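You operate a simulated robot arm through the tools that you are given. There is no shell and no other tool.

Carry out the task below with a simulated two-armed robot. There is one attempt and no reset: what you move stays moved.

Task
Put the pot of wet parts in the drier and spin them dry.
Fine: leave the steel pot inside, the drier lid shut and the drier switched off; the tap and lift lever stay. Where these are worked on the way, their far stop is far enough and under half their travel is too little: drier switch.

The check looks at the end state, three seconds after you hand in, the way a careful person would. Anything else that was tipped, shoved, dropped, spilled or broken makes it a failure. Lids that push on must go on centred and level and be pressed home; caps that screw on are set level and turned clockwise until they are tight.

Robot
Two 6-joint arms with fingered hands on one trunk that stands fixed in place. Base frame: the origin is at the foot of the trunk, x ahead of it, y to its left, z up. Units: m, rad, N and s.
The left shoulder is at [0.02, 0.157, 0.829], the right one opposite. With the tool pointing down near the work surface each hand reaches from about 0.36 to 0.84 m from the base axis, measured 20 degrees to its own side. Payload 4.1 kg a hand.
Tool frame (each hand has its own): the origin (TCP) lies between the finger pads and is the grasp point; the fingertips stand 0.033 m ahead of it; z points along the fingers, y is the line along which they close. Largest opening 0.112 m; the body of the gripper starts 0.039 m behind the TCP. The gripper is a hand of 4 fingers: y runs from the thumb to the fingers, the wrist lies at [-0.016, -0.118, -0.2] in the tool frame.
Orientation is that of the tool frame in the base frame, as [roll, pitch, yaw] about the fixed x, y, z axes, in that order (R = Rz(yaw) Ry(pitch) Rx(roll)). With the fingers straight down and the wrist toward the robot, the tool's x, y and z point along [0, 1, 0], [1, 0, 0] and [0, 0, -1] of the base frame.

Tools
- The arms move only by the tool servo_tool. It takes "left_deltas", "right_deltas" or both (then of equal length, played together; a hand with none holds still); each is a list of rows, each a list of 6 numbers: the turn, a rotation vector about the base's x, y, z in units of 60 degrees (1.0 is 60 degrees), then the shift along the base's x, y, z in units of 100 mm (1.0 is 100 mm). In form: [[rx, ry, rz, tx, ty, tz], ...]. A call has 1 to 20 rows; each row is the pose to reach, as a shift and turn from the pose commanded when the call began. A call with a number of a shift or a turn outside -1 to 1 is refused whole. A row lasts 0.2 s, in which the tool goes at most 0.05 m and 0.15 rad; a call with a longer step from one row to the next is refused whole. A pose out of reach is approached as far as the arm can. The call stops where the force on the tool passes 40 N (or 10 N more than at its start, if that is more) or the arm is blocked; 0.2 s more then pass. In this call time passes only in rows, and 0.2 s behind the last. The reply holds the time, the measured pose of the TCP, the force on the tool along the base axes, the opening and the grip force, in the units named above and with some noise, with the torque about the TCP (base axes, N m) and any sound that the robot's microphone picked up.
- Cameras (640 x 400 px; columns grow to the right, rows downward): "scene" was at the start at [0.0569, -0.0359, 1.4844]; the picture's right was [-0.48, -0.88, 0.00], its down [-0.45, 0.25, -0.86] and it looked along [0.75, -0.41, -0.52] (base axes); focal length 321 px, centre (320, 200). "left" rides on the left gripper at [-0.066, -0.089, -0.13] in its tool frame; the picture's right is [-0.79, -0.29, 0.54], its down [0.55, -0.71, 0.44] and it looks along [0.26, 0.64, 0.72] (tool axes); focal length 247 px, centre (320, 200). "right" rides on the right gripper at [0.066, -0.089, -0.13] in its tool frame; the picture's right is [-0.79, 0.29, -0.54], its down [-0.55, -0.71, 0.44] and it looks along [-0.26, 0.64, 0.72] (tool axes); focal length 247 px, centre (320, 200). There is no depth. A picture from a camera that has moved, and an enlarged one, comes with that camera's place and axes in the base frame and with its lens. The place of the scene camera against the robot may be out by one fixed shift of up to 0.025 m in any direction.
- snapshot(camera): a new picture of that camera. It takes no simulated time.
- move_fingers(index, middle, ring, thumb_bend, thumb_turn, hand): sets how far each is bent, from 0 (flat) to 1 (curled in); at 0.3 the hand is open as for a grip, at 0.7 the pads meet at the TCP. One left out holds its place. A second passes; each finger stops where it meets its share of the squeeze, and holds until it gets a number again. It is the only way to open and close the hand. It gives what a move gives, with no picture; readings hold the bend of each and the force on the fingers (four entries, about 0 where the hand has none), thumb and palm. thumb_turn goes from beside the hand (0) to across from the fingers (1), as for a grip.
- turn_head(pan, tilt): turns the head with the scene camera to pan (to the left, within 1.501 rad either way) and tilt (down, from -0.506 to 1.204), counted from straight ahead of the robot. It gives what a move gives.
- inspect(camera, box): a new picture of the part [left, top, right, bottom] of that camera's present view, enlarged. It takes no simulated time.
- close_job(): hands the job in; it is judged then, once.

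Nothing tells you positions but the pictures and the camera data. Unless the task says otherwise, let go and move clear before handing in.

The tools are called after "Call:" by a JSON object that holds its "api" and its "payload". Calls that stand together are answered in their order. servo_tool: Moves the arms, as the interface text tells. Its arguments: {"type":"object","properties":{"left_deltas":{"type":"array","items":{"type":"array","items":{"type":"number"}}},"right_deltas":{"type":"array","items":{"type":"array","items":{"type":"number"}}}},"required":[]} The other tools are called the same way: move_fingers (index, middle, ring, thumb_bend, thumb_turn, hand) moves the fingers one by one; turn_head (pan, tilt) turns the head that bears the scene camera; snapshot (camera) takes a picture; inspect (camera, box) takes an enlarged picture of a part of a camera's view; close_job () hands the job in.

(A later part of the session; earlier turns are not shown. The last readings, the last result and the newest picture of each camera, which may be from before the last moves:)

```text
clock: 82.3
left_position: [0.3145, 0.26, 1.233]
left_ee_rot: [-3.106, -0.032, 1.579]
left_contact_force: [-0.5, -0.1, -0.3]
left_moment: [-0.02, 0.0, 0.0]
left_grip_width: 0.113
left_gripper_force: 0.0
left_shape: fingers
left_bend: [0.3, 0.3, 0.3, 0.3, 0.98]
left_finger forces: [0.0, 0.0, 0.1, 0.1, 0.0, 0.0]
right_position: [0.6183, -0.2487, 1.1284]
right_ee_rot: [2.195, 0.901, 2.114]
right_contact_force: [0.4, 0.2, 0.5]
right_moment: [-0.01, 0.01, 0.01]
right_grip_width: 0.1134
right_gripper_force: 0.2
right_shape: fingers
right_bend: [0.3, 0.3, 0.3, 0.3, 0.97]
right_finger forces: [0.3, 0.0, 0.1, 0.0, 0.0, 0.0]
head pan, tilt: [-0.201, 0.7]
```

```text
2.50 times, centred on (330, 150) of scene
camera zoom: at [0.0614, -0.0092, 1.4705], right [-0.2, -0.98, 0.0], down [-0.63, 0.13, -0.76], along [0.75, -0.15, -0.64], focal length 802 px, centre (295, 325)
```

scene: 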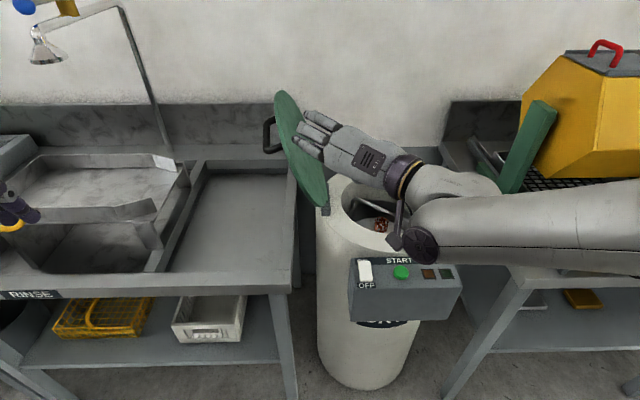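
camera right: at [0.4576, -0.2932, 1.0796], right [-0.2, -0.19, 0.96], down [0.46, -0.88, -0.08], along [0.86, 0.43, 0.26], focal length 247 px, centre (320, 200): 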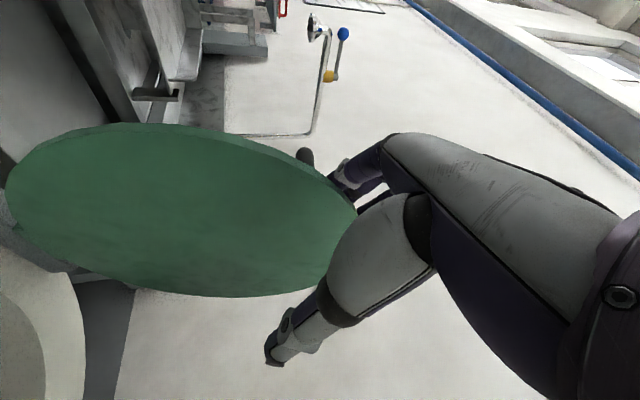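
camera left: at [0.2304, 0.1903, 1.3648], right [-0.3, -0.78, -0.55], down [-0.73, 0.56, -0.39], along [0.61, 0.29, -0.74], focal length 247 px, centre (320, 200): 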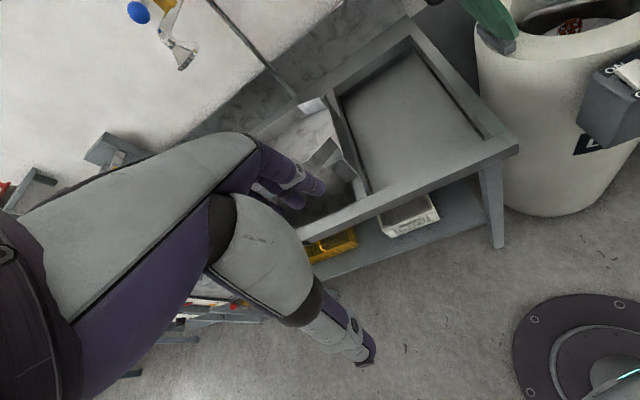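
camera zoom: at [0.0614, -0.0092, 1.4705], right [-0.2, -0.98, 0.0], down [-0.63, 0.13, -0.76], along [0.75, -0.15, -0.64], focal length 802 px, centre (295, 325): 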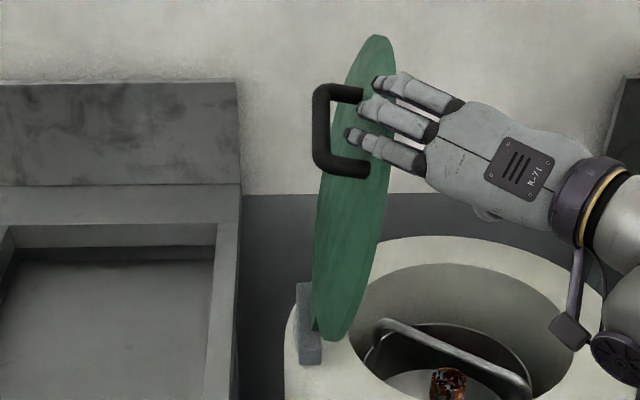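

The lid now leans about 18° toward closing and seems to hold itself. I'll wait a moment without moving to see whether it falls by itself.

Call:
{"api": "servo_tool", "payload": {"right_deltas": [[0, 0, 0, 0, 0, 0], [0, 0, 0, 0, 0, 0], [0, 0, 0, 0, 0, 0]]}}

Call:
{"api": "inspect", "payload": {"camera": "scene", "box": [250, 70, 410, 230]}}

```text
clock: 83.1
left_position: [0.3144, 0.2605, 1.2329]
left_ee_rot: [-3.106, -0.032, 1.579]
left_contact_force: [0.7, -0.1, 0.5]
left_moment: [-0.01, 0.05, 0.02]
left_grip_width: 0.1131
left_gripper_force: 0.1
left_shape: fingers
left_bend: [0.3, 0.3, 0.3, 0.3, 0.98]
left_finger forces: [0.0, 0.1, 0.0, 0.0, 0.1, 0.0]
right_position: [0.6164, -0.2487, 1.1292]
right_ee_rot: [2.2, 0.903, 2.119]
right_contact_force: [-0.2, 0.4, 0.6]
right_moment: [0.04, -0.01, 0.02]
right_grip_width: 0.113
right_gripper_force: 0.2
right_shape: fingers
right_bend: [0.3, 0.3, 0.3, 0.3, 0.97]
right_finger forces: [0.3, 0.1, 0.0, 0.1, 0.0, 0.0]
head pan, tilt: [-0.201, 0.7]
```

```text
2.50 times, centred on (330, 150) of scene
camera zoom: at [0.0613, -0.0093, 1.4705], right [-0.2, -0.98, 0.0], down [-0.63, 0.13, -0.76], along [0.75, -0.15, -0.64], focal length 802 px, centre (295, 325)
```

zoom: 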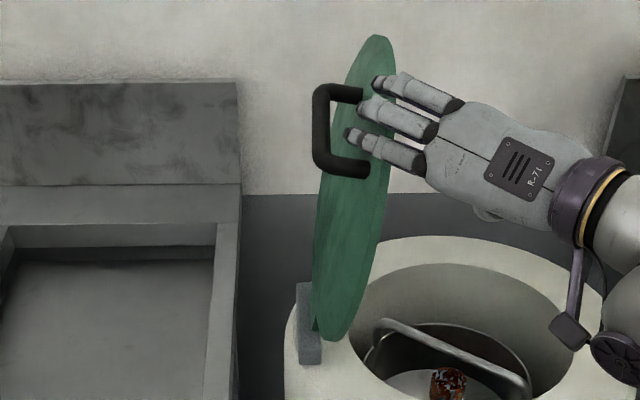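

The lid holds wherever I leave it, so the hinge has friction and won't slam. I'll keep pushing it down along its arc with the fingers.

Call:
{"api": "servo_tool", "payload": {"right_deltas": [[0, 0, 0, -0.04, -0.15, -0.08], [0, 0, 0, -0.08, -0.3, -0.18], [0, 0, 0, -0.12, -0.45, -0.3], [0, 0, 0, -0.16, -0.6, -0.43], [0, 0, 0, -0.18, -0.72, -0.55]]}}

Call:
{"api": "snapshot", "payload": {"camera": "right"}}

Call:
{"api": "inspect", "payload": {"camera": "scene", "box": [270, 80, 470, 240]}}

```text
clock: 84.1
left_position: [0.3149, 0.2592, 1.232]
left_ee_rot: [-3.107, -0.029, 1.58]
left_contact_force: [0.7, 0.5, 0.0]
left_moment: [0.01, -0.05, -0.02]
left_grip_width: 0.1129
left_gripper_force: 0.0
left_shape: fingers
left_bend: [0.3, 0.3, 0.3, 0.3, 0.98]
left_finger forces: [0.0, 0.1, 0.1, 0.0, 0.1, 0.0]
right_position: [0.6027, -0.3117, 1.0992]
right_ee_rot: [2.158, 0.908, 2.076]
right_contact_force: [-0.1, -2.9, 8.2]
right_moment: [0.43, -0.1, -0.04]
right_grip_width: 0.1135
right_gripper_force: 4.0
right_shape: fingers
right_bend: [0.3, 0.3, 0.3, 0.3, 0.97]
right_finger forces: [7.6, 0.0, 0.1, 0.1, 0.0, 0.0]
head pan, tilt: [-0.201, 0.7]
stopped in row 5 (right hand): the force on the tool passed its limit at 46 N (the readings are from after the stop); the commanded pose is now the measured one
```

```text
taken
camera right: at [0.4441, -0.3536, 1.0467], right [-0.22, -0.2, 0.95], down [0.46, -0.89, -0.08], along [0.86, 0.42, 0.29], focal length 247 px, centre (320, 200)
```

right: 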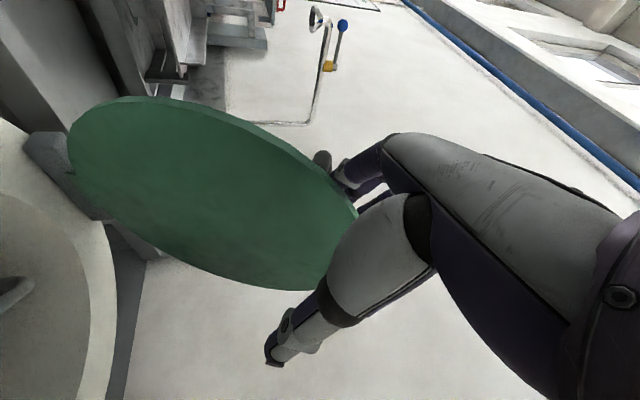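

```text
2.50 times, centred on (370, 160) of scene
camera zoom: at [0.0611, -0.0094, 1.4705], right [-0.2, -0.98, 0.0], down [-0.63, 0.13, -0.77], along [0.75, -0.15, -0.64], focal length 802 px, centre (195, 300)
```

zoom: 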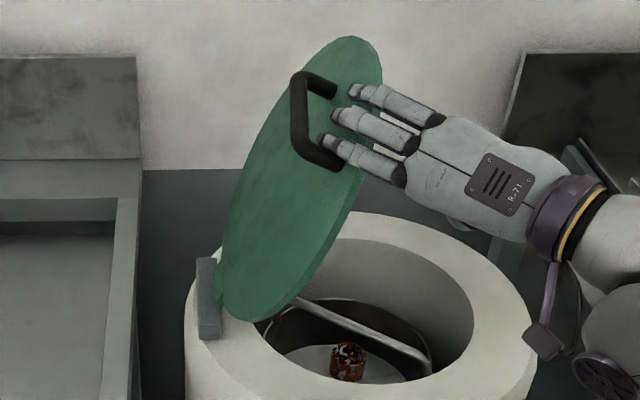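

A brief force peak stopped the move, with the lid now about 25° past upright. I'll look more closely at how the edge sits in the hand before pushing further.

Call:
{"api": "inspect", "payload": {"camera": "scene", "box": [330, 80, 430, 160]}}

Call:
{"api": "inspect", "payload": {"camera": "right", "box": [220, 100, 460, 300]}}

```text
5.00 times, centred on (380, 120) of scene
camera zoom: at [0.0611, -0.0094, 1.4705], right [-0.2, -0.98, 0.0], down [-0.63, 0.13, -0.77], along [0.75, -0.15, -0.64], focal length 1604 px, centre (20, 600)
```

zoom: 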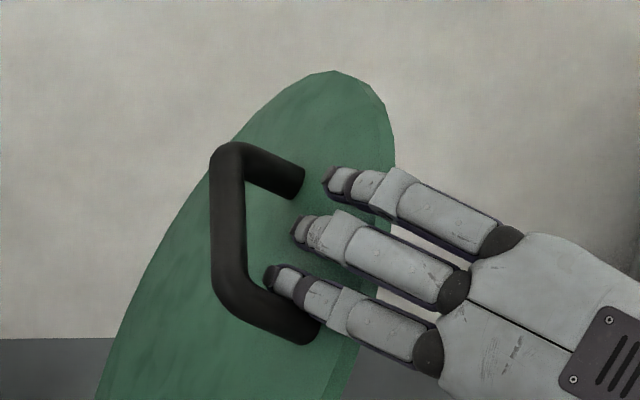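

```text
2.00 times, centred on (340, 200) of right
camera zoom: at [0.4441, -0.3536, 1.0467], right [-0.22, -0.2, 0.95], down [0.46, -0.89, -0.08], along [0.86, 0.42, 0.29], focal length 494 px, centre (280, 200)
```

zoom: 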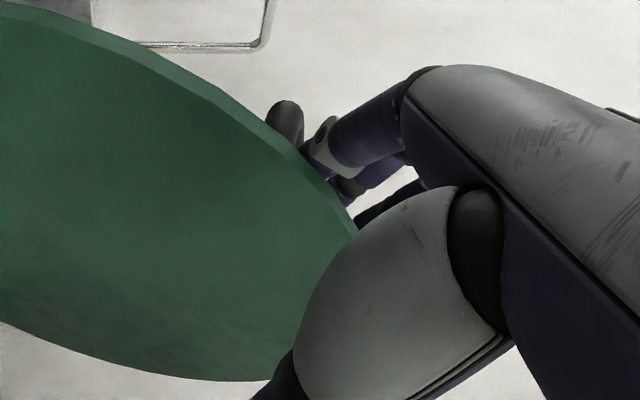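

The lowest fingertip is running into the handle's near leg, which explains the peak. I'll back off 2 cm along the fingers so they rest on the lid face only, then push on.

Call:
{"api": "servo_tool", "payload": {"right_deltas": [[0, 0, 0, -0.1, 0, 0.04], [0, 0, 0, -0.2, 0, 0.07]]}}

Call:
{"api": "servo_tool", "payload": {"right_deltas": [[0, 0, 0, -0.02, -0.09, -0.05], [0, 0, 0, -0.04, -0.18, -0.11], [0, 0, 0, -0.06, -0.27, -0.17]]}}

Call:
{"api": "inspect", "payload": {"camera": "scene", "box": [270, 80, 470, 240]}}

Call:
{"api": "snapshot", "payload": {"camera": "right"}}

```text
clock: 84.7
left_position: [0.3157, 0.2606, 1.233]
left_ee_rot: [-3.104, -0.031, 1.579]
left_contact_force: [0.1, -0.3, 0.0]
left_moment: [-0.01, 0.0, 0.0]
left_grip_width: 0.1128
left_gripper_force: 0.0
left_shape: fingers
left_bend: [0.3, 0.3, 0.3, 0.3, 0.98]
left_finger forces: [0.0, 0.0, 0.0, 0.0, 0.0, 0.1]
right_position: [0.5809, -0.3116, 1.1044]
right_ee_rot: [2.166, 0.908, 2.084]
right_contact_force: [1.7, -3.3, 6.2]
right_moment: [0.49, -0.21, -0.24]
right_grip_width: 0.1133
right_gripper_force: 3.8
right_shape: fingers
right_bend: [0.3, 0.3, 0.3, 0.3, 0.97]
right_finger forces: [6.6, 0.0, 0.0, 0.1, 0.0, 0.0]
head pan, tilt: [-0.201, 0.7]
```

```text
clock: 85.5
left_position: [0.3146, 0.2599, 1.2316]
left_ee_rot: [-3.106, -0.033, 1.579]
left_contact_force: [0.4, 0.3, -0.1]
left_moment: [-0.01, -0.01, 0.03]
left_grip_width: 0.1131
left_gripper_force: 0.0
left_shape: fingers
left_bend: [0.3, 0.3, 0.3, 0.3, 0.98]
left_finger forces: [0.1, 0.0, 0.0, 0.0, 0.0, 0.1]
right_position: [0.5752, -0.3382, 1.0893]
right_ee_rot: [2.16, 0.907, 2.077]
right_contact_force: [-8.6, -7.5, 15.9]
right_moment: [1.26, -0.69, 0.34]
right_grip_width: 0.1183
right_gripper_force: 9.5
right_shape: fingers
right_bend: [0.27, 0.3, 0.3, 0.3, 0.97]
right_finger forces: [19.5, 0.0, 0.0, 0.0, 0.0, 0.0]
head pan, tilt: [-0.201, 0.7]
```

```text
2.50 times, centred on (370, 160) of scene
camera zoom: at [0.0606, -0.0093, 1.4705], right [-0.2, -0.98, 0.0], down [-0.63, 0.13, -0.77], along [0.75, -0.15, -0.64], focal length 802 px, centre (195, 300)
```

zoom: 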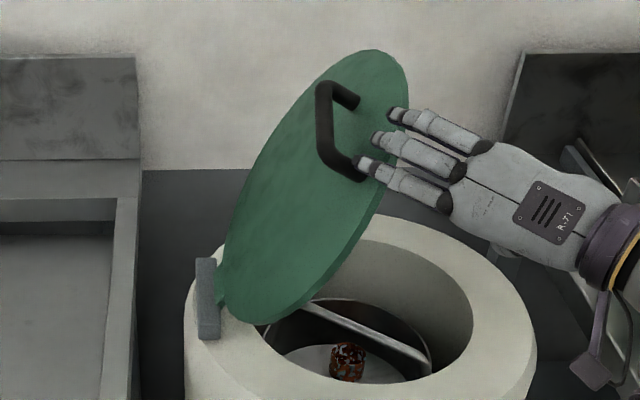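

```text
taken
camera right: at [0.417, -0.381, 1.036], right [-0.22, -0.2, 0.96], down [0.45, -0.89, -0.08], along [0.86, 0.42, 0.29], focal length 247 px, centre (320, 200)
```

right: 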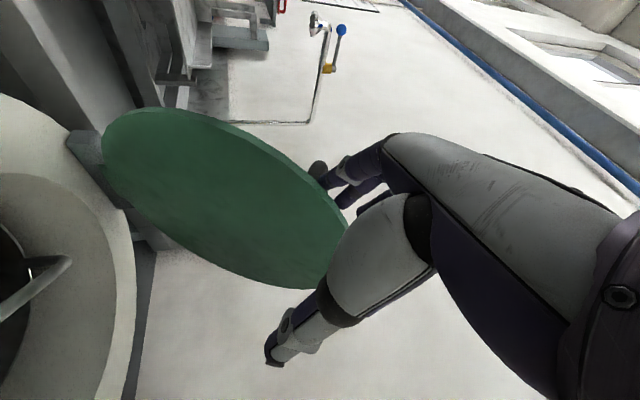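

The index fingertip is still bearing on the handle's leg. I'll back off another 2 cm and check the force.

Call:
{"api": "servo_tool", "payload": {"right_deltas": [[0, 0, 0, 0, 0.05, 0.08], [0, 0, 0, -0.1, 0.05, 0.1], [0, 0, 0, -0.22, 0.03, 0.1]]}}

Call:
{"api": "inspect", "payload": {"camera": "scene", "box": [270, 80, 470, 240]}}

```text
clock: 86.3
left_position: [0.3155, 0.2595, 1.2321]
left_ee_rot: [-3.104, -0.032, 1.579]
left_contact_force: [-0.5, -1.0, -0.8]
left_moment: [0.01, -0.02, -0.04]
left_grip_width: 0.1129
left_gripper_force: 0.0
left_shape: fingers
left_bend: [0.3, 0.3, 0.3, 0.3, 0.98]
left_finger forces: [0.0, 0.0, 0.1, 0.0, 0.0, 0.1]
right_position: [0.5528, -0.3351, 1.0967]
right_ee_rot: [2.167, 0.905, 2.083]
right_contact_force: [0.2, -0.4, -0.2]
right_moment: [0.01, 0.01, -0.01]
right_grip_width: 0.1133
right_gripper_force: 0.0
right_shape: fingers
right_bend: [0.3, 0.3, 0.3, 0.3, 0.97]
right_finger forces: [0.0, 0.0, 0.1, 0.0, 0.1, 0.0]
head pan, tilt: [-0.201, 0.7]
```

```text
2.50 times, centred on (370, 160) of scene
camera zoom: at [0.0615, -0.0093, 1.4705], right [-0.2, -0.98, 0.0], down [-0.63, 0.13, -0.76], along [0.75, -0.15, -0.64], focal length 802 px, centre (195, 300)
```

zoom: 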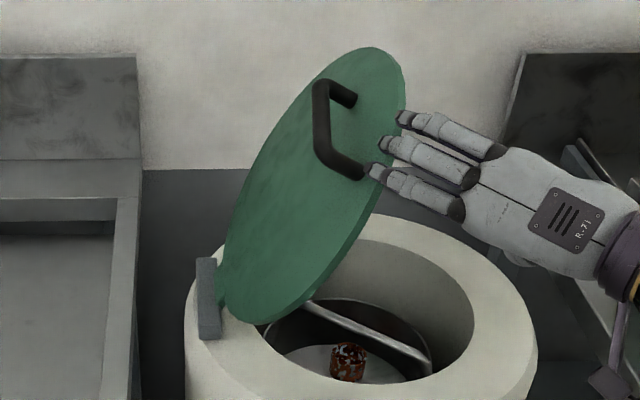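

The lid stays put about 30° past upright and the hand is free. I'll withdraw, make a fist, come round to the lid's outer side, and push it down from above instead.

Call:
{"api": "servo_tool", "payload": {"right_deltas": [[0, 0, 0, -0.25, 0, 0.08], [0, 0, 0, -0.5, 0, 0.16], [0, 0, 0, -0.8, 0, 0.3]]}}

Call:
{"api": "move_fingers", "payload": {"hand": "right", "index": 0.95, "middle": 0.95, "ring": 0.95, "thumb_bend": 0.7}}

Call:
{"api": "servo_tool", "payload": {"right_deltas": [[0, 0, 0, 0, 0.2, 0.1], [0, 0, 0, 0, 0.45, 0.2], [0, 0, 0, 0, 0.7, 0.3], [0, 0, 0, 0, 1.0, 0.35]]}}

Call:
{"api": "snapshot", "payload": {"camera": "scene"}}

Call:
{"api": "snapshot", "payload": {"camera": "right"}}

```text
clock: 87.1
left_position: [0.3162, 0.2603, 1.232]
left_ee_rot: [-3.106, -0.032, 1.582]
left_contact_force: [0.4, -0.5, 0.6]
left_moment: [0.0, 0.05, 0.0]
left_grip_width: 0.113
left_gripper_force: 0.0
left_shape: fingers
left_bend: [0.3, 0.3, 0.3, 0.3, 0.98]
left_finger forces: [0.1, 0.1, 0.1, 0.1, 0.0, 0.0]
right_position: [0.4743, -0.336, 1.1278]
right_ee_rot: [2.166, 0.906, 2.085]
right_contact_force: [0.4, -0.2, 0.2]
right_moment: [0.0, -0.02, -0.01]
right_grip_width: 0.1131
right_gripper_force: 0.0
right_shape: fingers
right_bend: [0.3, 0.3, 0.3, 0.3, 0.97]
right_finger forces: [0.0, 0.0, 0.0, 0.0, 0.0, 0.0]
head pan, tilt: [-0.201, 0.7]
```

```text
clock: 88.1
left_position: [0.316, 0.2603, 1.2327]
left_ee_rot: [-3.104, -0.031, 1.578]
left_contact_force: [0.1, 0.5, 0.6]
left_moment: [0.03, -0.03, -0.01]
left_grip_width: 0.1129
left_gripper_force: 0.0
left_shape: fingers
left_bend: [0.3, 0.3, 0.3, 0.3, 0.98]
left_finger forces: [0.0, 0.0, 0.0, 0.1, 0.0, 0.1]
right_position: [0.4758, -0.3349, 1.1282]
right_ee_rot: [2.165, 0.908, 2.084]
right_contact_force: [-1.2, 0.8, -0.4]
right_moment: [-0.04, 0.05, -0.03]
right_grip_width: 0.0039
right_gripper_force: 0.2
right_shape: fingers
right_bend: [0.83, 0.95, 0.95, 0.66, 0.97]
right_finger forces: [0.1, 0.1, 0.0, 0.1, 0.1, 0.0]
head pan, tilt: [-0.201, 0.7]
```

```text
clock: 89.1
left_position: [0.3151, 0.258, 1.2331]
left_ee_rot: [-3.105, -0.032, 1.578]
left_contact_force: [0.4, -0.5, 0.0]
left_moment: [0.0, -0.01, 0.03]
left_grip_width: 0.1128
left_gripper_force: 0.0
left_shape: fingers
left_bend: [0.3, 0.3, 0.3, 0.3, 0.98]
left_finger forces: [0.0, 0.0, 0.0, 0.0, 0.0, 0.0]
right_position: [0.4754, -0.2344, 1.1624]
right_ee_rot: [2.166, 0.906, 2.084]
right_contact_force: [0.1, -1.4, 0.2]
right_moment: [-0.01, 0.0, 0.03]
right_grip_width: 0.005
right_gripper_force: 0.2
right_shape: fingers
right_bend: [0.84, 0.95, 0.95, 0.66, 0.97]
right_finger forces: [0.0, 0.0, 0.0, 0.0, 0.0, 0.0]
head pan, tilt: [-0.201, 0.7]
```

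```text
taken
```

scene: 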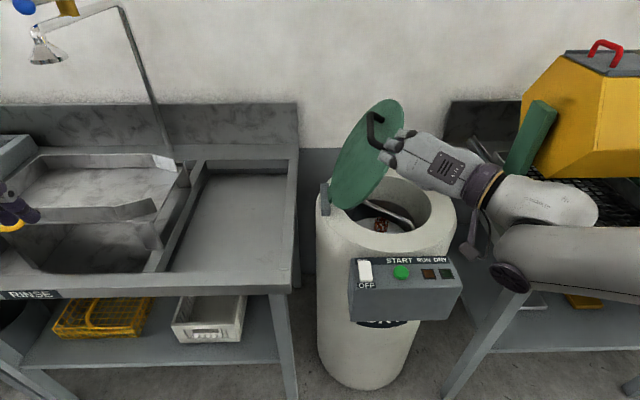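

```text
taken
camera right: at [0.3172, -0.2771, 1.1108], right [-0.22, -0.2, 0.96], down [0.45, -0.89, -0.08], along [0.86, 0.42, 0.28], focal length 247 px, centre (320, 200)
```

right: 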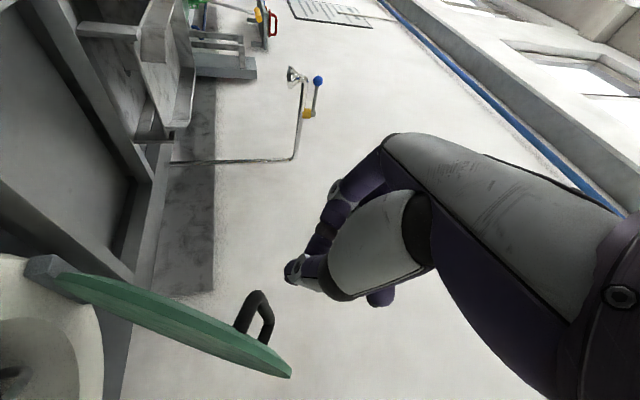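

The fist is on the lid's outer (left) side. I'll move it forward alongside the lid face, then push along the closing direction.

Call:
{"api": "servo_tool", "payload": {"right_deltas": [[0, 0, 0, 0.25, 0.12, -0.08], [0, 0, 0, 0.5, 0.25, -0.16], [0, 0, 0, 0.75, 0.36, -0.24], [0, 0, 0, 1.0, 0.42, -0.32]]}}

Call:
{"api": "servo_tool", "payload": {"right_deltas": [[0, 0, 0, 0.2, 0, -0.06]]}}

Call:
{"api": "snapshot", "payload": {"camera": "right"}}

Call:
{"api": "inspect", "payload": {"camera": "scene", "box": [290, 80, 490, 240]}}

```text
clock: 90.1
left_position: [0.3139, 0.2596, 1.2326]
left_ee_rot: [-3.107, -0.031, 1.578]
left_contact_force: [0.5, -0.7, 0.6]
left_moment: [0.0, -0.03, 0.0]
left_grip_width: 0.113
left_gripper_force: 0.0
left_shape: fingers
left_bend: [0.3, 0.3, 0.3, 0.3, 0.98]
left_finger forces: [0.0, 0.0, 0.0, 0.1, 0.0, 0.0]
right_position: [0.5747, -0.1946, 1.1303]
right_ee_rot: [2.162, 0.906, 2.082]
right_contact_force: [-0.1, 0.0, -0.8]
right_moment: [-0.02, 0.03, 0.02]
right_grip_width: 0.0045
right_gripper_force: 0.1
right_shape: fingers
right_bend: [0.84, 0.95, 0.95, 0.66, 0.97]
right_finger forces: [0.1, 0.1, 0.1, 0.0, 0.1, 0.1]
head pan, tilt: [-0.201, 0.7]
```

```text
clock: 90.5
left_position: [0.315, 0.2597, 1.2323]
left_ee_rot: [-3.106, -0.031, 1.579]
left_contact_force: [0.5, 0.2, 0.1]
left_moment: [0.01, -0.06, -0.03]
left_grip_width: 0.113
left_gripper_force: 0.1
left_shape: fingers
left_bend: [0.3, 0.3, 0.3, 0.3, 0.98]
left_finger forces: [0.0, 0.0, 0.0, 0.1, 0.0, 0.0]
right_position: [0.5948, -0.1926, 1.1235]
right_ee_rot: [2.166, 0.906, 2.084]
right_contact_force: [0.2, 0.4, -0.1]
right_moment: [0.03, 0.01, 0.0]
right_grip_width: 0.005
right_gripper_force: 0.0
right_shape: fingers
right_bend: [0.84, 0.95, 0.95, 0.66, 0.97]
right_finger forces: [0.0, 0.0, 0.1, 0.0, 0.0, 0.0]
head pan, tilt: [-0.201, 0.7]
```

```text
taken
camera right: at [0.4367, -0.2347, 1.0712], right [-0.22, -0.2, 0.96], down [0.46, -0.89, -0.08], along [0.86, 0.42, 0.28], focal length 247 px, centre (320, 200)
```

right: 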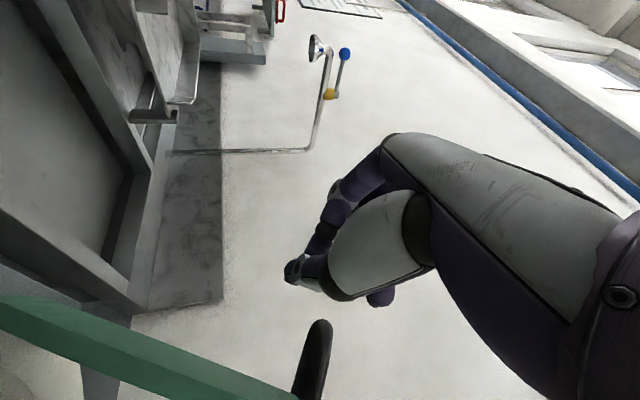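

```text
2.50 times, centred on (390, 160) of scene
camera zoom: at [0.0611, -0.0094, 1.4705], right [-0.2, -0.98, 0.0], down [-0.63, 0.13, -0.77], along [0.75, -0.15, -0.64], focal length 802 px, centre (145, 300)
```

zoom: 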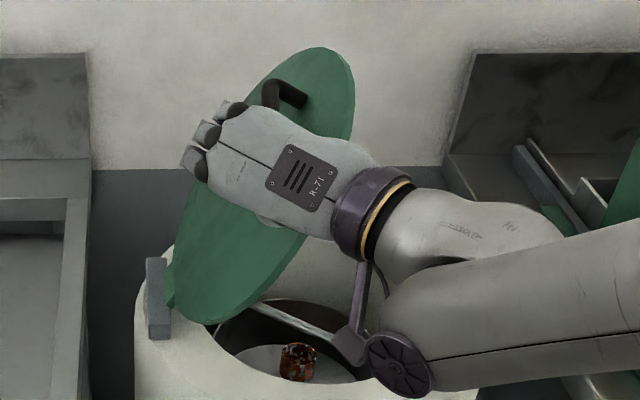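

The fist is beside the lid's outer face. I'll push right and down along the arc to about 60° past upright, in small steps.

Call:
{"api": "servo_tool", "payload": {"right_deltas": [[0, 0, 0, 0, -0.15, -0.06], [0, 0, 0, 0, -0.3, -0.14], [0, 0, 0, 0, -0.45, -0.22], [0, 0, 0, 0, -0.58, -0.32]]}}

Call:
{"api": "snapshot", "payload": {"camera": "right"}}

Call:
{"api": "inspect", "payload": {"camera": "scene", "box": [290, 80, 490, 240]}}

```text
clock: 91.5
left_position: [0.3164, 0.2595, 1.2322]
left_ee_rot: [-3.106, -0.032, 1.58]
left_contact_force: [0.1, -0.5, -0.2]
left_moment: [0.0, 0.0, 0.02]
left_grip_width: 0.1127
left_gripper_force: 0.0
left_shape: fingers
left_bend: [0.3, 0.3, 0.3, 0.3, 0.98]
left_finger forces: [0.1, 0.0, 0.0, 0.0, 0.0, 0.1]
right_position: [0.5952, -0.2505, 1.0938]
right_ee_rot: [2.165, 0.908, 2.082]
right_contact_force: [-0.8, 0.0, 0.2]
right_moment: [-0.03, 0.0, 0.0]
right_grip_width: 0.0052
right_gripper_force: 0.1
right_shape: fingers
right_bend: [0.84, 0.95, 0.95, 0.66, 0.97]
right_finger forces: [0.1, 0.0, 0.1, 0.1, 0.1, 0.0]
head pan, tilt: [-0.201, 0.7]
```

```text
taken
camera right: at [0.4371, -0.2934, 1.0405], right [-0.22, -0.2, 0.96], down [0.46, -0.89, -0.08], along [0.86, 0.42, 0.28], focal length 247 px, centre (320, 200)
```

right: 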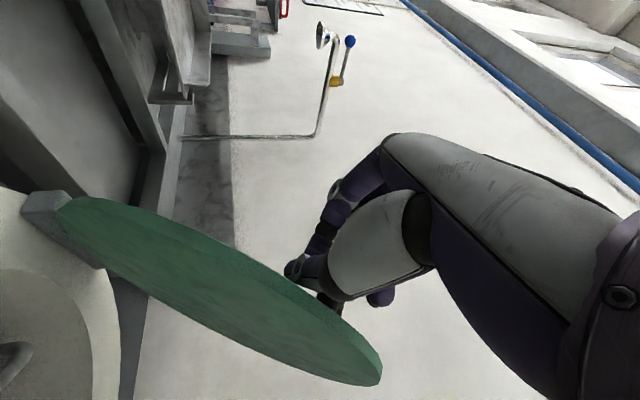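

```text
2.50 times, centred on (390, 160) of scene
camera zoom: at [0.0613, -0.0091, 1.4705], right [-0.2, -0.98, 0.0], down [-0.63, 0.13, -0.77], along [0.75, -0.15, -0.64], focal length 802 px, centre (145, 300)
```

zoom: 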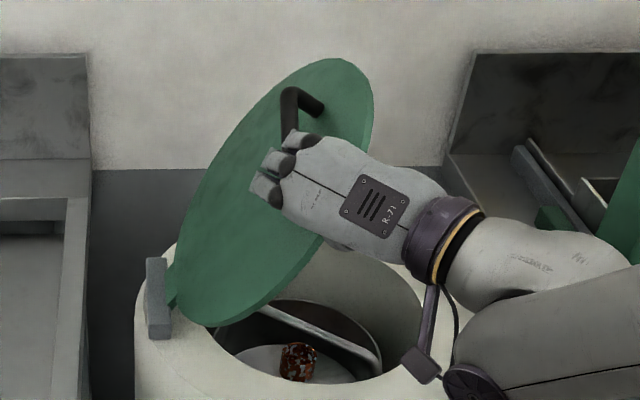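

The lid is moving down under light pressure. Continuing along the arc.

Call:
{"api": "servo_tool", "payload": {"right_deltas": [[0, 0, 0, 0, -0.14, -0.12], [0, 0, 0, 0, -0.27, -0.25], [0, 0, 0, 0, -0.4, -0.4], [0, 0, 0, 0, -0.5, -0.55]]}}

Call:
{"api": "snapshot", "payload": {"camera": "right"}}

Call:
{"api": "inspect", "payload": {"camera": "scene", "box": [290, 80, 490, 240]}}

```text
clock: 92.5
left_position: [0.315, 0.2604, 1.2328]
left_ee_rot: [-3.104, -0.032, 1.578]
left_contact_force: [-0.1, -0.7, 1.3]
left_moment: [-0.04, 0.01, 0.05]
left_grip_width: 0.1128
left_gripper_force: 0.0
left_shape: fingers
left_bend: [0.3, 0.3, 0.3, 0.3, 0.98]
left_finger forces: [0.0, 0.0, 0.0, 0.0, 0.0, 0.0]
right_position: [0.5963, -0.3017, 1.0362]
right_ee_rot: [2.168, 0.908, 2.086]
right_contact_force: [0.7, 0.4, -0.2]
right_moment: [0.04, -0.02, 0.0]
right_grip_width: 0.0055
right_gripper_force: 0.1
right_shape: fingers
right_bend: [0.84, 0.95, 0.95, 0.66, 0.97]
right_finger forces: [0.0, 0.0, 0.0, 0.0, 0.1, 0.0]
head pan, tilt: [-0.201, 0.7]
```

```text
taken
camera right: at [0.4363, -0.3448, 0.9842], right [-0.22, -0.2, 0.96], down [0.46, -0.89, -0.08], along [0.86, 0.42, 0.28], focal length 247 px, centre (320, 200)
```

right: 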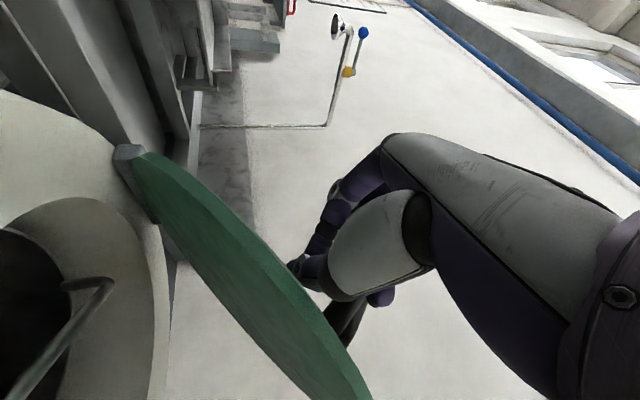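

```text
2.50 times, centred on (390, 160) of scene
camera zoom: at [0.0613, -0.0091, 1.4705], right [-0.2, -0.98, 0.0], down [-0.63, 0.13, -0.77], along [0.75, -0.15, -0.64], focal length 802 px, centre (145, 300)
```

zoom: 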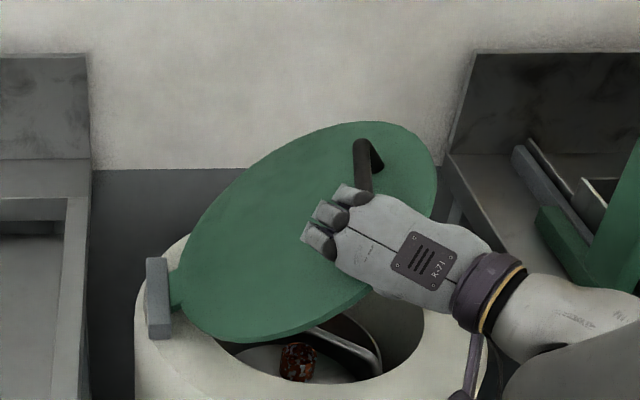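

The lid is now about 60° over. I'll push a little further while the wrist still has clearance over the control box.

Call:
{"api": "servo_tool", "payload": {"right_deltas": [[0, 0, 0, 0, -0.08, -0.12], [0, 0, 0, 0, -0.15, -0.25], [0, 0, 0, 0, -0.22, -0.38]]}}

Call:
{"api": "snapshot", "payload": {"camera": "right"}}

Call:
{"api": "inspect", "payload": {"camera": "scene", "box": [290, 100, 490, 260]}}

```text
clock: 93.3
left_position: [0.3151, 0.2605, 1.2326]
left_ee_rot: [-3.108, -0.033, 1.578]
left_contact_force: [-0.6, -0.1, -0.5]
left_moment: [-0.01, -0.02, 0.0]
left_grip_width: 0.1128
left_gripper_force: 0.1
left_shape: fingers
left_bend: [0.3, 0.3, 0.3, 0.3, 0.98]
left_finger forces: [0.0, 0.0, 0.0, 0.0, 0.1, 0.0]
right_position: [0.5955, -0.3249, 1.0]
right_ee_rot: [2.168, 0.907, 2.085]
right_contact_force: [-0.8, 0.6, -0.1]
right_moment: [0.0, 0.01, -0.01]
right_grip_width: 0.0052
right_gripper_force: 0.1
right_shape: fingers
right_bend: [0.84, 0.95, 0.95, 0.66, 0.97]
right_finger forces: [0.0, 0.0, 0.0, 0.1, 0.1, 0.0]
head pan, tilt: [-0.201, 0.7]
```

```text
taken
camera right: at [0.4372, -0.3664, 0.9476], right [-0.22, -0.2, 0.96], down [0.46, -0.89, -0.08], along [0.86, 0.42, 0.28], focal length 247 px, centre (320, 200)
```

right: 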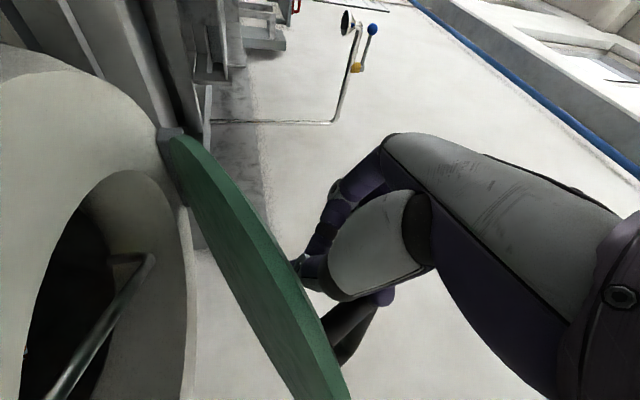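

```text
2.50 times, centred on (390, 180) of scene
camera zoom: at [0.0612, -0.0092, 1.4705], right [-0.2, -0.98, 0.0], down [-0.63, 0.13, -0.77], along [0.75, -0.15, -0.64], focal length 802 px, centre (145, 250)
```

zoom: 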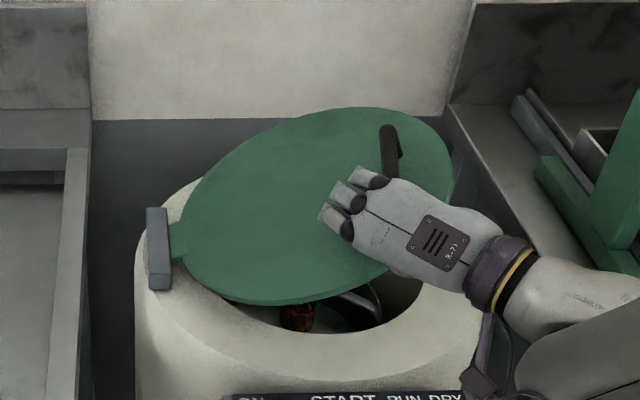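

The lid is about 20° from closed. I'll lift off, turn the hand back to point downward, and then press the lid shut from above.

Call:
{"api": "servo_tool", "payload": {"right_deltas": [[0, 0, 0, -0.05, 0.05, 0.25], [0, 0, 0, -0.1, 0.05, 0.5], [0, 0, 0, -0.2, 0.05, 0.75], [0, 0, 0, -0.3, 0.05, 1.0]]}}

Call:
{"api": "servo_tool", "payload": {"right_deltas": [[0.079, 0.075, -0.056, 0, 0, 0], [0.158, 0.15, -0.112, 0, 0, 0], [0.237, 0.225, -0.168, 0, 0, 0], [0.316, 0.3, -0.224, 0, 0, 0], [0.395, 0.375, -0.28, 0, 0, 0], [0.475, 0.45, -0.337, 0, 0, 0]]}}

Call:
{"api": "snapshot", "payload": {"camera": "scene"}}

Call:
{"api": "snapshot", "payload": {"camera": "right"}}

```text
clock: 94.3
left_position: [0.3155, 0.2595, 1.2331]
left_ee_rot: [-3.104, -0.032, 1.578]
left_contact_force: [0.6, 0.6, 0.8]
left_moment: [0.0, 0.02, -0.01]
left_grip_width: 0.113
left_gripper_force: 0.1
left_shape: fingers
left_bend: [0.3, 0.3, 0.3, 0.3, 0.98]
left_finger forces: [0.0, 0.1, 0.0, 0.0, 0.1, 0.0]
right_position: [0.5667, -0.3179, 1.0983]
right_ee_rot: [2.167, 0.906, 2.086]
right_contact_force: [0.6, -0.1, 0.6]
right_moment: [0.0, -0.04, 0.01]
right_grip_width: 0.0053
right_gripper_force: 0.1
right_shape: fingers
right_bend: [0.84, 0.95, 0.95, 0.66, 0.97]
right_finger forces: [0.0, 0.0, 0.1, 0.0, 0.1, 0.0]
head pan, tilt: [-0.201, 0.7]
```

```text
clock: 95.7
left_position: [0.3153, 0.2601, 1.2324]
left_ee_rot: [-3.105, -0.031, 1.578]
left_contact_force: [-0.3, -0.5, -1.1]
left_moment: [0.01, -0.02, 0.01]
left_grip_width: 0.1127
left_gripper_force: 0.1
left_shape: fingers
left_bend: [0.3, 0.3, 0.3, 0.3, 0.98]
left_finger forces: [0.0, 0.0, 0.0, 0.1, 0.1, 0.1]
right_position: [0.5661, -0.3166, 1.0993]
right_ee_rot: [2.442, 0.26, 1.874]
right_contact_force: [-0.1, -0.8, -0.1]
right_moment: [-0.01, -0.01, 0.0]
right_grip_width: 0.0054
right_gripper_force: 0.0
right_shape: fingers
right_bend: [0.84, 0.95, 0.95, 0.66, 0.97]
right_finger forces: [0.0, 0.1, 0.0, 0.0, 0.0, 0.0]
head pan, tilt: [-0.201, 0.7]
```

```text
taken
```

scene: 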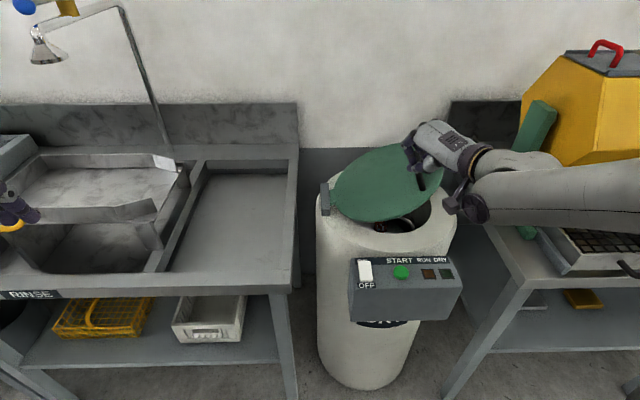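

```text
taken
camera right: at [0.396, -0.2923, 1.1231], right [0.06, -0.62, 0.78], down [-0.03, -0.78, -0.62], along [1.0, 0.02, -0.07], focal length 247 px, centre (320, 200)
```

right: 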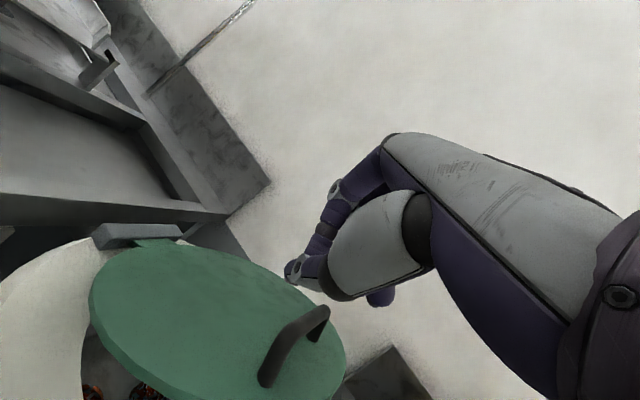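

The lid stays put about 20–25° open. I'll finish turning the hand downward.

Call:
{"api": "servo_tool", "payload": {"right_deltas": [[0.079, 0.075, -0.056, 0, 0, 0], [0.158, 0.15, -0.112, 0, 0, 0], [0.237, 0.225, -0.168, 0, 0, 0], [0.316, 0.3, -0.224, 0, 0, 0], [0.395, 0.375, -0.28, 0, 0, 0], [0.475, 0.45, -0.337, 0, 0, 0]]}}

Call:
{"api": "snapshot", "payload": {"camera": "scene"}}

Call:
{"api": "snapshot", "payload": {"camera": "right"}}

```text
clock: 97.1
left_position: [0.3153, 0.2589, 1.233]
left_ee_rot: [-3.107, -0.031, 1.579]
left_contact_force: [-0.4, -0.1, 0.7]
left_moment: [-0.02, -0.04, 0.0]
left_grip_width: 0.1129
left_gripper_force: 0.1
left_shape: fingers
left_bend: [0.3, 0.3, 0.3, 0.3, 0.98]
left_finger forces: [0.1, 0.0, 0.0, 0.0, 0.1, 0.0]
right_position: [0.564, -0.3194, 1.1013]
right_ee_rot: [2.845, -0.294, 1.501]
right_contact_force: [-0.4, -0.1, -0.4]
right_moment: [-0.01, -0.01, -0.02]
right_grip_width: 0.0053
right_gripper_force: 0.0
right_shape: fingers
right_bend: [0.84, 0.95, 0.95, 0.66, 0.97]
right_finger forces: [0.0, 0.0, 0.1, 0.0, 0.0, 0.1]
right hand out of reach, approached as far as the arm can: row 4, 5
head pan, tilt: [-0.201, 0.7]
```

```text
taken
```

scene: 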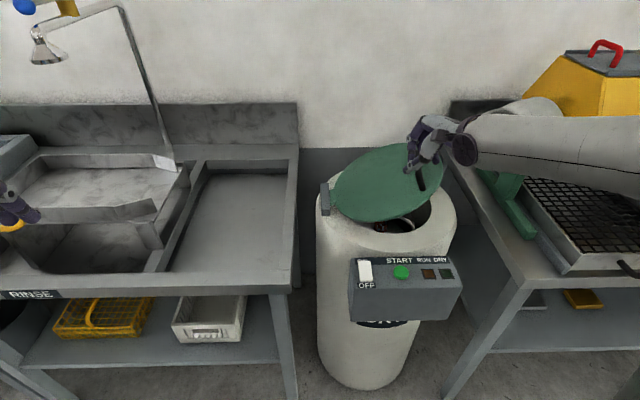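

```text
taken
camera right: at [0.4416, -0.2754, 1.2131], right [0.05, -0.94, 0.35], down [-0.57, -0.31, -0.76], along [0.82, -0.16, -0.55], focal length 247 px, centre (320, 200)
```

right: 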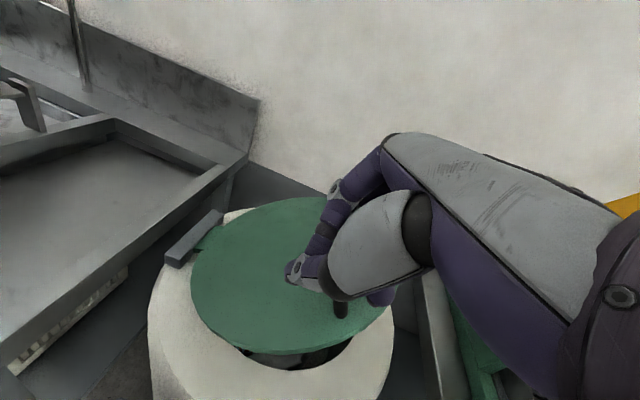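

The hand points down above the lid. I'll position the fist over the lid's front-right part, beside the handle, and press down slowly.

Call:
{"api": "servo_tool", "payload": {"right_deltas": [[0, 0, 0, 0.1, -0.2, -0.1], [0, 0, 0, 0.18, -0.4, -0.25], [0, 0, 0, 0.24, -0.6, -0.4]]}}

Call:
{"api": "inspect", "payload": {"camera": "scene", "box": [310, 100, 490, 260]}}

Call:
{"api": "snapshot", "payload": {"camera": "right"}}

```text
clock: 97.9
left_position: [0.3149, 0.2597, 1.2332]
left_ee_rot: [-3.107, -0.031, 1.578]
left_contact_force: [0.4, 0.1, -1.1]
left_moment: [0.0, -0.02, 0.0]
left_grip_width: 0.1129
left_gripper_force: 0.0
left_shape: fingers
left_bend: [0.3, 0.3, 0.3, 0.3, 0.98]
left_finger forces: [0.0, 0.0, 0.1, 0.0, 0.0, 0.0]
right_position: [0.5878, -0.3786, 1.06]
right_ee_rot: [2.843, -0.292, 1.503]
right_contact_force: [0.0, -0.3, -0.1]
right_moment: [-0.01, 0.02, -0.03]
right_grip_width: 0.0053
right_gripper_force: 0.0
right_shape: fingers
right_bend: [0.84, 0.95, 0.95, 0.66, 0.97]
right_finger forces: [0.1, 0.1, 0.1, 0.1, 0.0, 0.1]
head pan, tilt: [-0.201, 0.7]
```

```text
2.50 times, centred on (400, 180) of scene
camera zoom: at [0.0611, -0.0091, 1.4705], right [-0.2, -0.98, 0.0], down [-0.63, 0.13, -0.77], along [0.75, -0.15, -0.64], focal length 802 px, centre (120, 250)
```

zoom: 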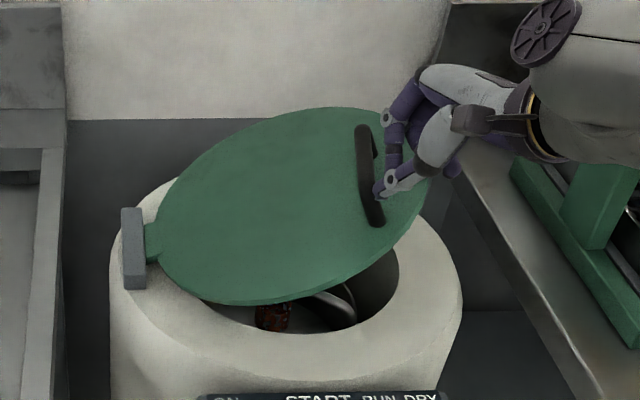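

```text
taken
camera right: at [0.4643, -0.3353, 1.1724], right [0.05, -0.94, 0.34], down [-0.57, -0.31, -0.76], along [0.82, -0.16, -0.55], focal length 247 px, centre (320, 200)
```

right: 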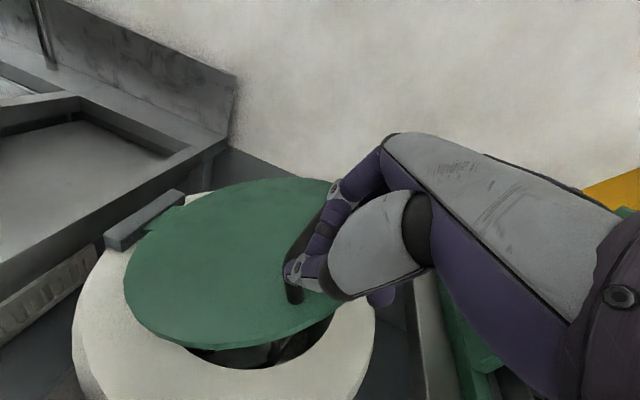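

The fist is above the lid's front-right part. Pressing down now in small steps.

Call:
{"api": "servo_tool", "payload": {"right_deltas": [[0, 0, 0, 0, 0, -0.12], [0, 0, 0, 0, 0, -0.24], [0, 0, 0, 0, -0.02, -0.36], [0, 0, 0, 0, -0.04, -0.48], [0, 0, 0, 0, -0.06, -0.6]]}}

Call:
{"api": "inspect", "payload": {"camera": "scene", "box": [310, 100, 490, 260]}}

Call:
{"api": "snapshot", "payload": {"camera": "right"}}

```text
clock: 99.1
left_position: [0.3152, 0.2611, 1.2328]
left_ee_rot: [-3.105, -0.031, 1.579]
left_contact_force: [1.0, 0.6, -0.3]
left_moment: [0.03, -0.03, -0.03]
left_grip_width: 0.1129
left_gripper_force: 0.1
left_shape: fingers
left_bend: [0.3, 0.3, 0.3, 0.3, 0.98]
left_finger forces: [0.1, 0.0, 0.0, 0.0, 0.1, 0.0]
right_position: [0.5867, -0.3809, 1.0003]
right_ee_rot: [2.848, -0.296, 1.504]
right_contact_force: [-0.8, 1.7, -1.1]
right_moment: [-0.03, -0.01, -0.02]
right_grip_width: 0.0142
right_gripper_force: 0.1
right_shape: fingers
right_bend: [0.9, 0.95, 0.95, 0.66, 0.97]
right_finger forces: [0.1, 0.0, 0.0, 0.1, 0.0, 0.0]
head pan, tilt: [-0.201, 0.7]
```

```text
2.50 times, centred on (400, 180) of scene
camera zoom: at [0.0613, -0.0091, 1.4705], right [-0.2, -0.98, 0.0], down [-0.63, 0.13, -0.77], along [0.75, -0.15, -0.64], focal length 802 px, centre (120, 250)
```

zoom: 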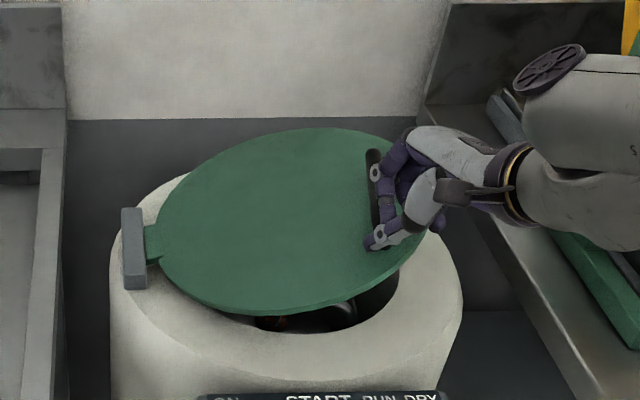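

```text
taken
camera right: at [0.4656, -0.3396, 1.1127], right [0.06, -0.94, 0.34], down [-0.58, -0.31, -0.76], along [0.82, -0.15, -0.56], focal length 247 px, centre (320, 200)
```

right: 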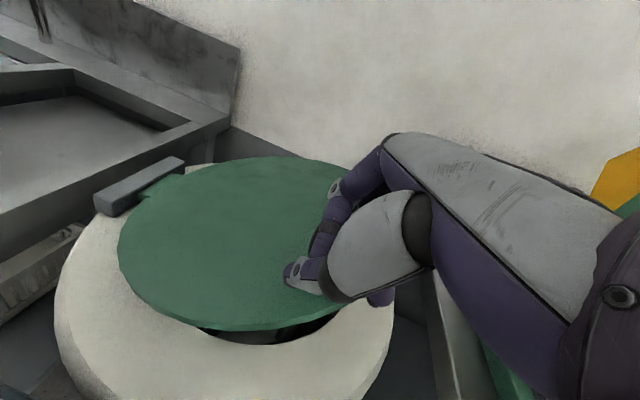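

The lid is closing smoothly. A few more centimetres down.

Call:
{"api": "servo_tool", "payload": {"right_deltas": [[0, 0, 0, 0, 0, -0.12], [0, 0, 0, 0, 0, -0.24], [0, 0, 0, 0, 0, -0.36], [0, 0, 0, 0, 0, -0.48]]}}

Call:
{"api": "inspect", "payload": {"camera": "scene", "box": [310, 100, 490, 260]}}

Call:
{"api": "snapshot", "payload": {"camera": "right"}}

```text
clock: 100.1
left_position: [0.316, 0.2595, 1.2331]
left_ee_rot: [-3.109, -0.031, 1.579]
left_contact_force: [1.0, -0.3, 0.5]
left_moment: [0.02, -0.03, 0.0]
left_grip_width: 0.1127
left_gripper_force: 0.2
left_shape: fingers
left_bend: [0.3, 0.3, 0.3, 0.3, 0.98]
left_finger forces: [0.0, 0.1, 0.0, 0.0, 0.0, 0.1]
right_position: [0.589, -0.3832, 0.9522]
right_ee_rot: [2.843, -0.293, 1.502]
right_contact_force: [0.2, -0.6, -0.2]
right_moment: [0.05, -0.04, -0.03]
right_grip_width: 0.0141
right_gripper_force: 0.0
right_shape: fingers
right_bend: [0.9, 0.95, 0.95, 0.66, 0.97]
right_finger forces: [0.0, 0.0, 0.1, 0.0, 0.0, 0.1]
head pan, tilt: [-0.201, 0.7]
```

```text
2.50 times, centred on (400, 180) of scene
camera zoom: at [0.0613, -0.0092, 1.4705], right [-0.2, -0.98, 0.0], down [-0.63, 0.13, -0.77], along [0.75, -0.15, -0.64], focal length 802 px, centre (120, 250)
```

zoom: 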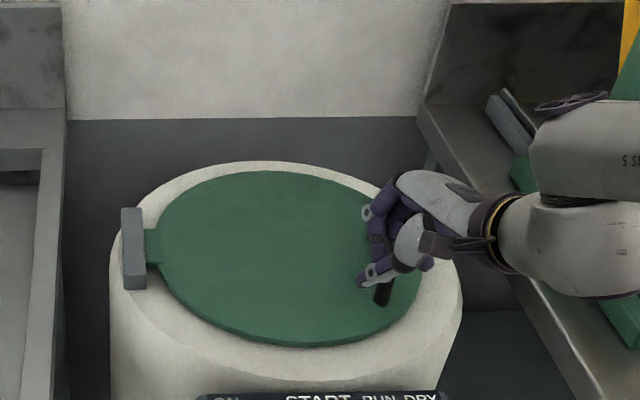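

```text
taken
camera right: at [0.4659, -0.341, 1.0644], right [0.05, -0.94, 0.34], down [-0.57, -0.31, -0.76], along [0.82, -0.16, -0.55], focal length 247 px, centre (320, 200)
```

right: 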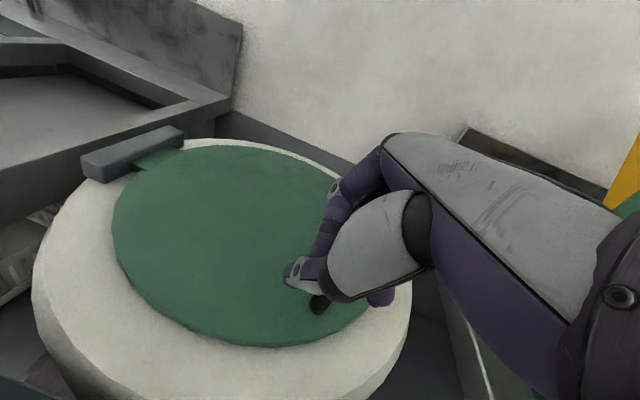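

The lid looks shut. I'll press down gently until I feel a firm reaction to make sure it is fully home.

Call:
{"api": "servo_tool", "payload": {"right_deltas": [[0, 0, 0, 0, 0, -0.06], [0, 0, 0, 0, 0, -0.12], [0, 0, 0, 0, 0, -0.18]]}}

Call:
{"api": "inspect", "payload": {"camera": "scene", "box": [310, 140, 460, 260]}}

```text
clock: 100.9
left_position: [0.3154, 0.2602, 1.2323]
left_ee_rot: [-3.104, -0.032, 1.578]
left_contact_force: [0.3, 0.1, 0.6]
left_moment: [0.01, 0.02, 0.0]
left_grip_width: 0.113
left_gripper_force: 0.0
left_shape: fingers
left_bend: [0.3, 0.3, 0.3, 0.3, 0.98]
left_finger forces: [0.0, 0.0, 0.0, 0.1, 0.1, 0.0]
right_position: [0.5885, -0.3851, 0.934]
right_ee_rot: [2.844, -0.293, 1.502]
right_contact_force: [-1.2, 0.2, 0.0]
right_moment: [-0.01, 0.0, 0.02]
right_grip_width: 0.0142
right_gripper_force: 0.1
right_shape: fingers
right_bend: [0.9, 0.95, 0.95, 0.66, 0.97]
right_finger forces: [0.0, 0.1, 0.0, 0.0, 0.0, 0.1]
head pan, tilt: [-0.201, 0.7]
```

```text
3.33 times, centred on (385, 200) of scene
camera zoom: at [0.0613, -0.0093, 1.4705], right [-0.2, -0.98, 0.0], down [-0.63, 0.13, -0.76], along [0.75, -0.15, -0.64], focal length 1070 px, centre (103, 200)
```

zoom: 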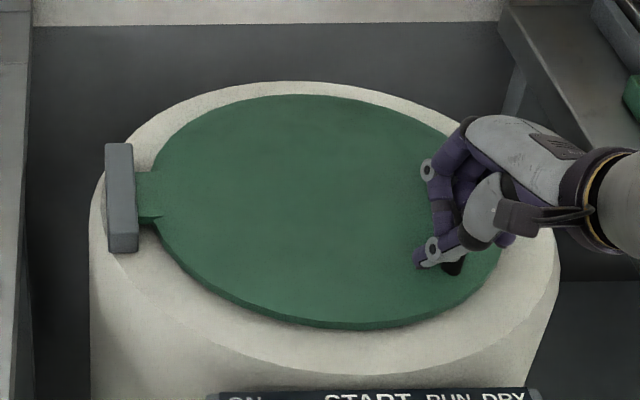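

Still no contact; lowering a bit more to feel the lid.

Call:
{"api": "servo_tool", "payload": {"right_deltas": [[0, 0, 0, 0, 0, -0.05], [0, 0, 0, 0, 0, -0.1], [0, 0, 0, 0, 0, -0.15], [0, 0, 0, 0, 0, -0.2]]}}

Call:
{"api": "inspect", "payload": {"camera": "scene", "box": [310, 140, 460, 260]}}

```text
clock: 101.9
left_position: [0.3148, 0.2611, 1.2326]
left_ee_rot: [-3.105, -0.03, 1.58]
left_contact_force: [0.3, 0.3, -0.4]
left_moment: [0.01, 0.01, 0.01]
left_grip_width: 0.1127
left_gripper_force: 0.2
left_shape: fingers
left_bend: [0.3, 0.3, 0.3, 0.3, 0.98]
left_finger forces: [0.0, 0.0, 0.0, 0.0, 0.0, 0.0]
right_position: [0.5911, -0.3833, 0.9198]
right_ee_rot: [2.833, -0.295, 1.507]
right_contact_force: [6.6, 5.6, 33.6]
right_moment: [-0.52, 0.17, 0.1]
right_grip_width: 0.0142
right_gripper_force: 17.6
right_shape: fingers
right_bend: [0.9, 1.0, 0.95, 0.66, 0.97]
right_finger forces: [0.0, 30.5, 0.1, 0.1, 5.9, 0.1]
head pan, tilt: [-0.201, 0.7]
```

```text
3.33 times, centred on (385, 200) of scene
camera zoom: at [0.0607, -0.0085, 1.4705], right [-0.2, -0.98, 0.0], down [-0.63, 0.13, -0.77], along [0.75, -0.15, -0.64], focal length 1070 px, centre (103, 200)
```

zoom: 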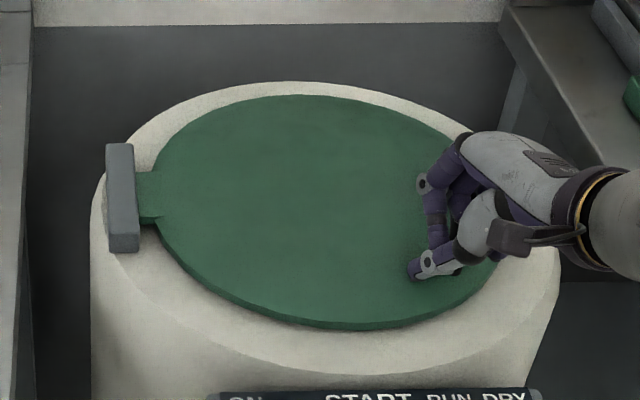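

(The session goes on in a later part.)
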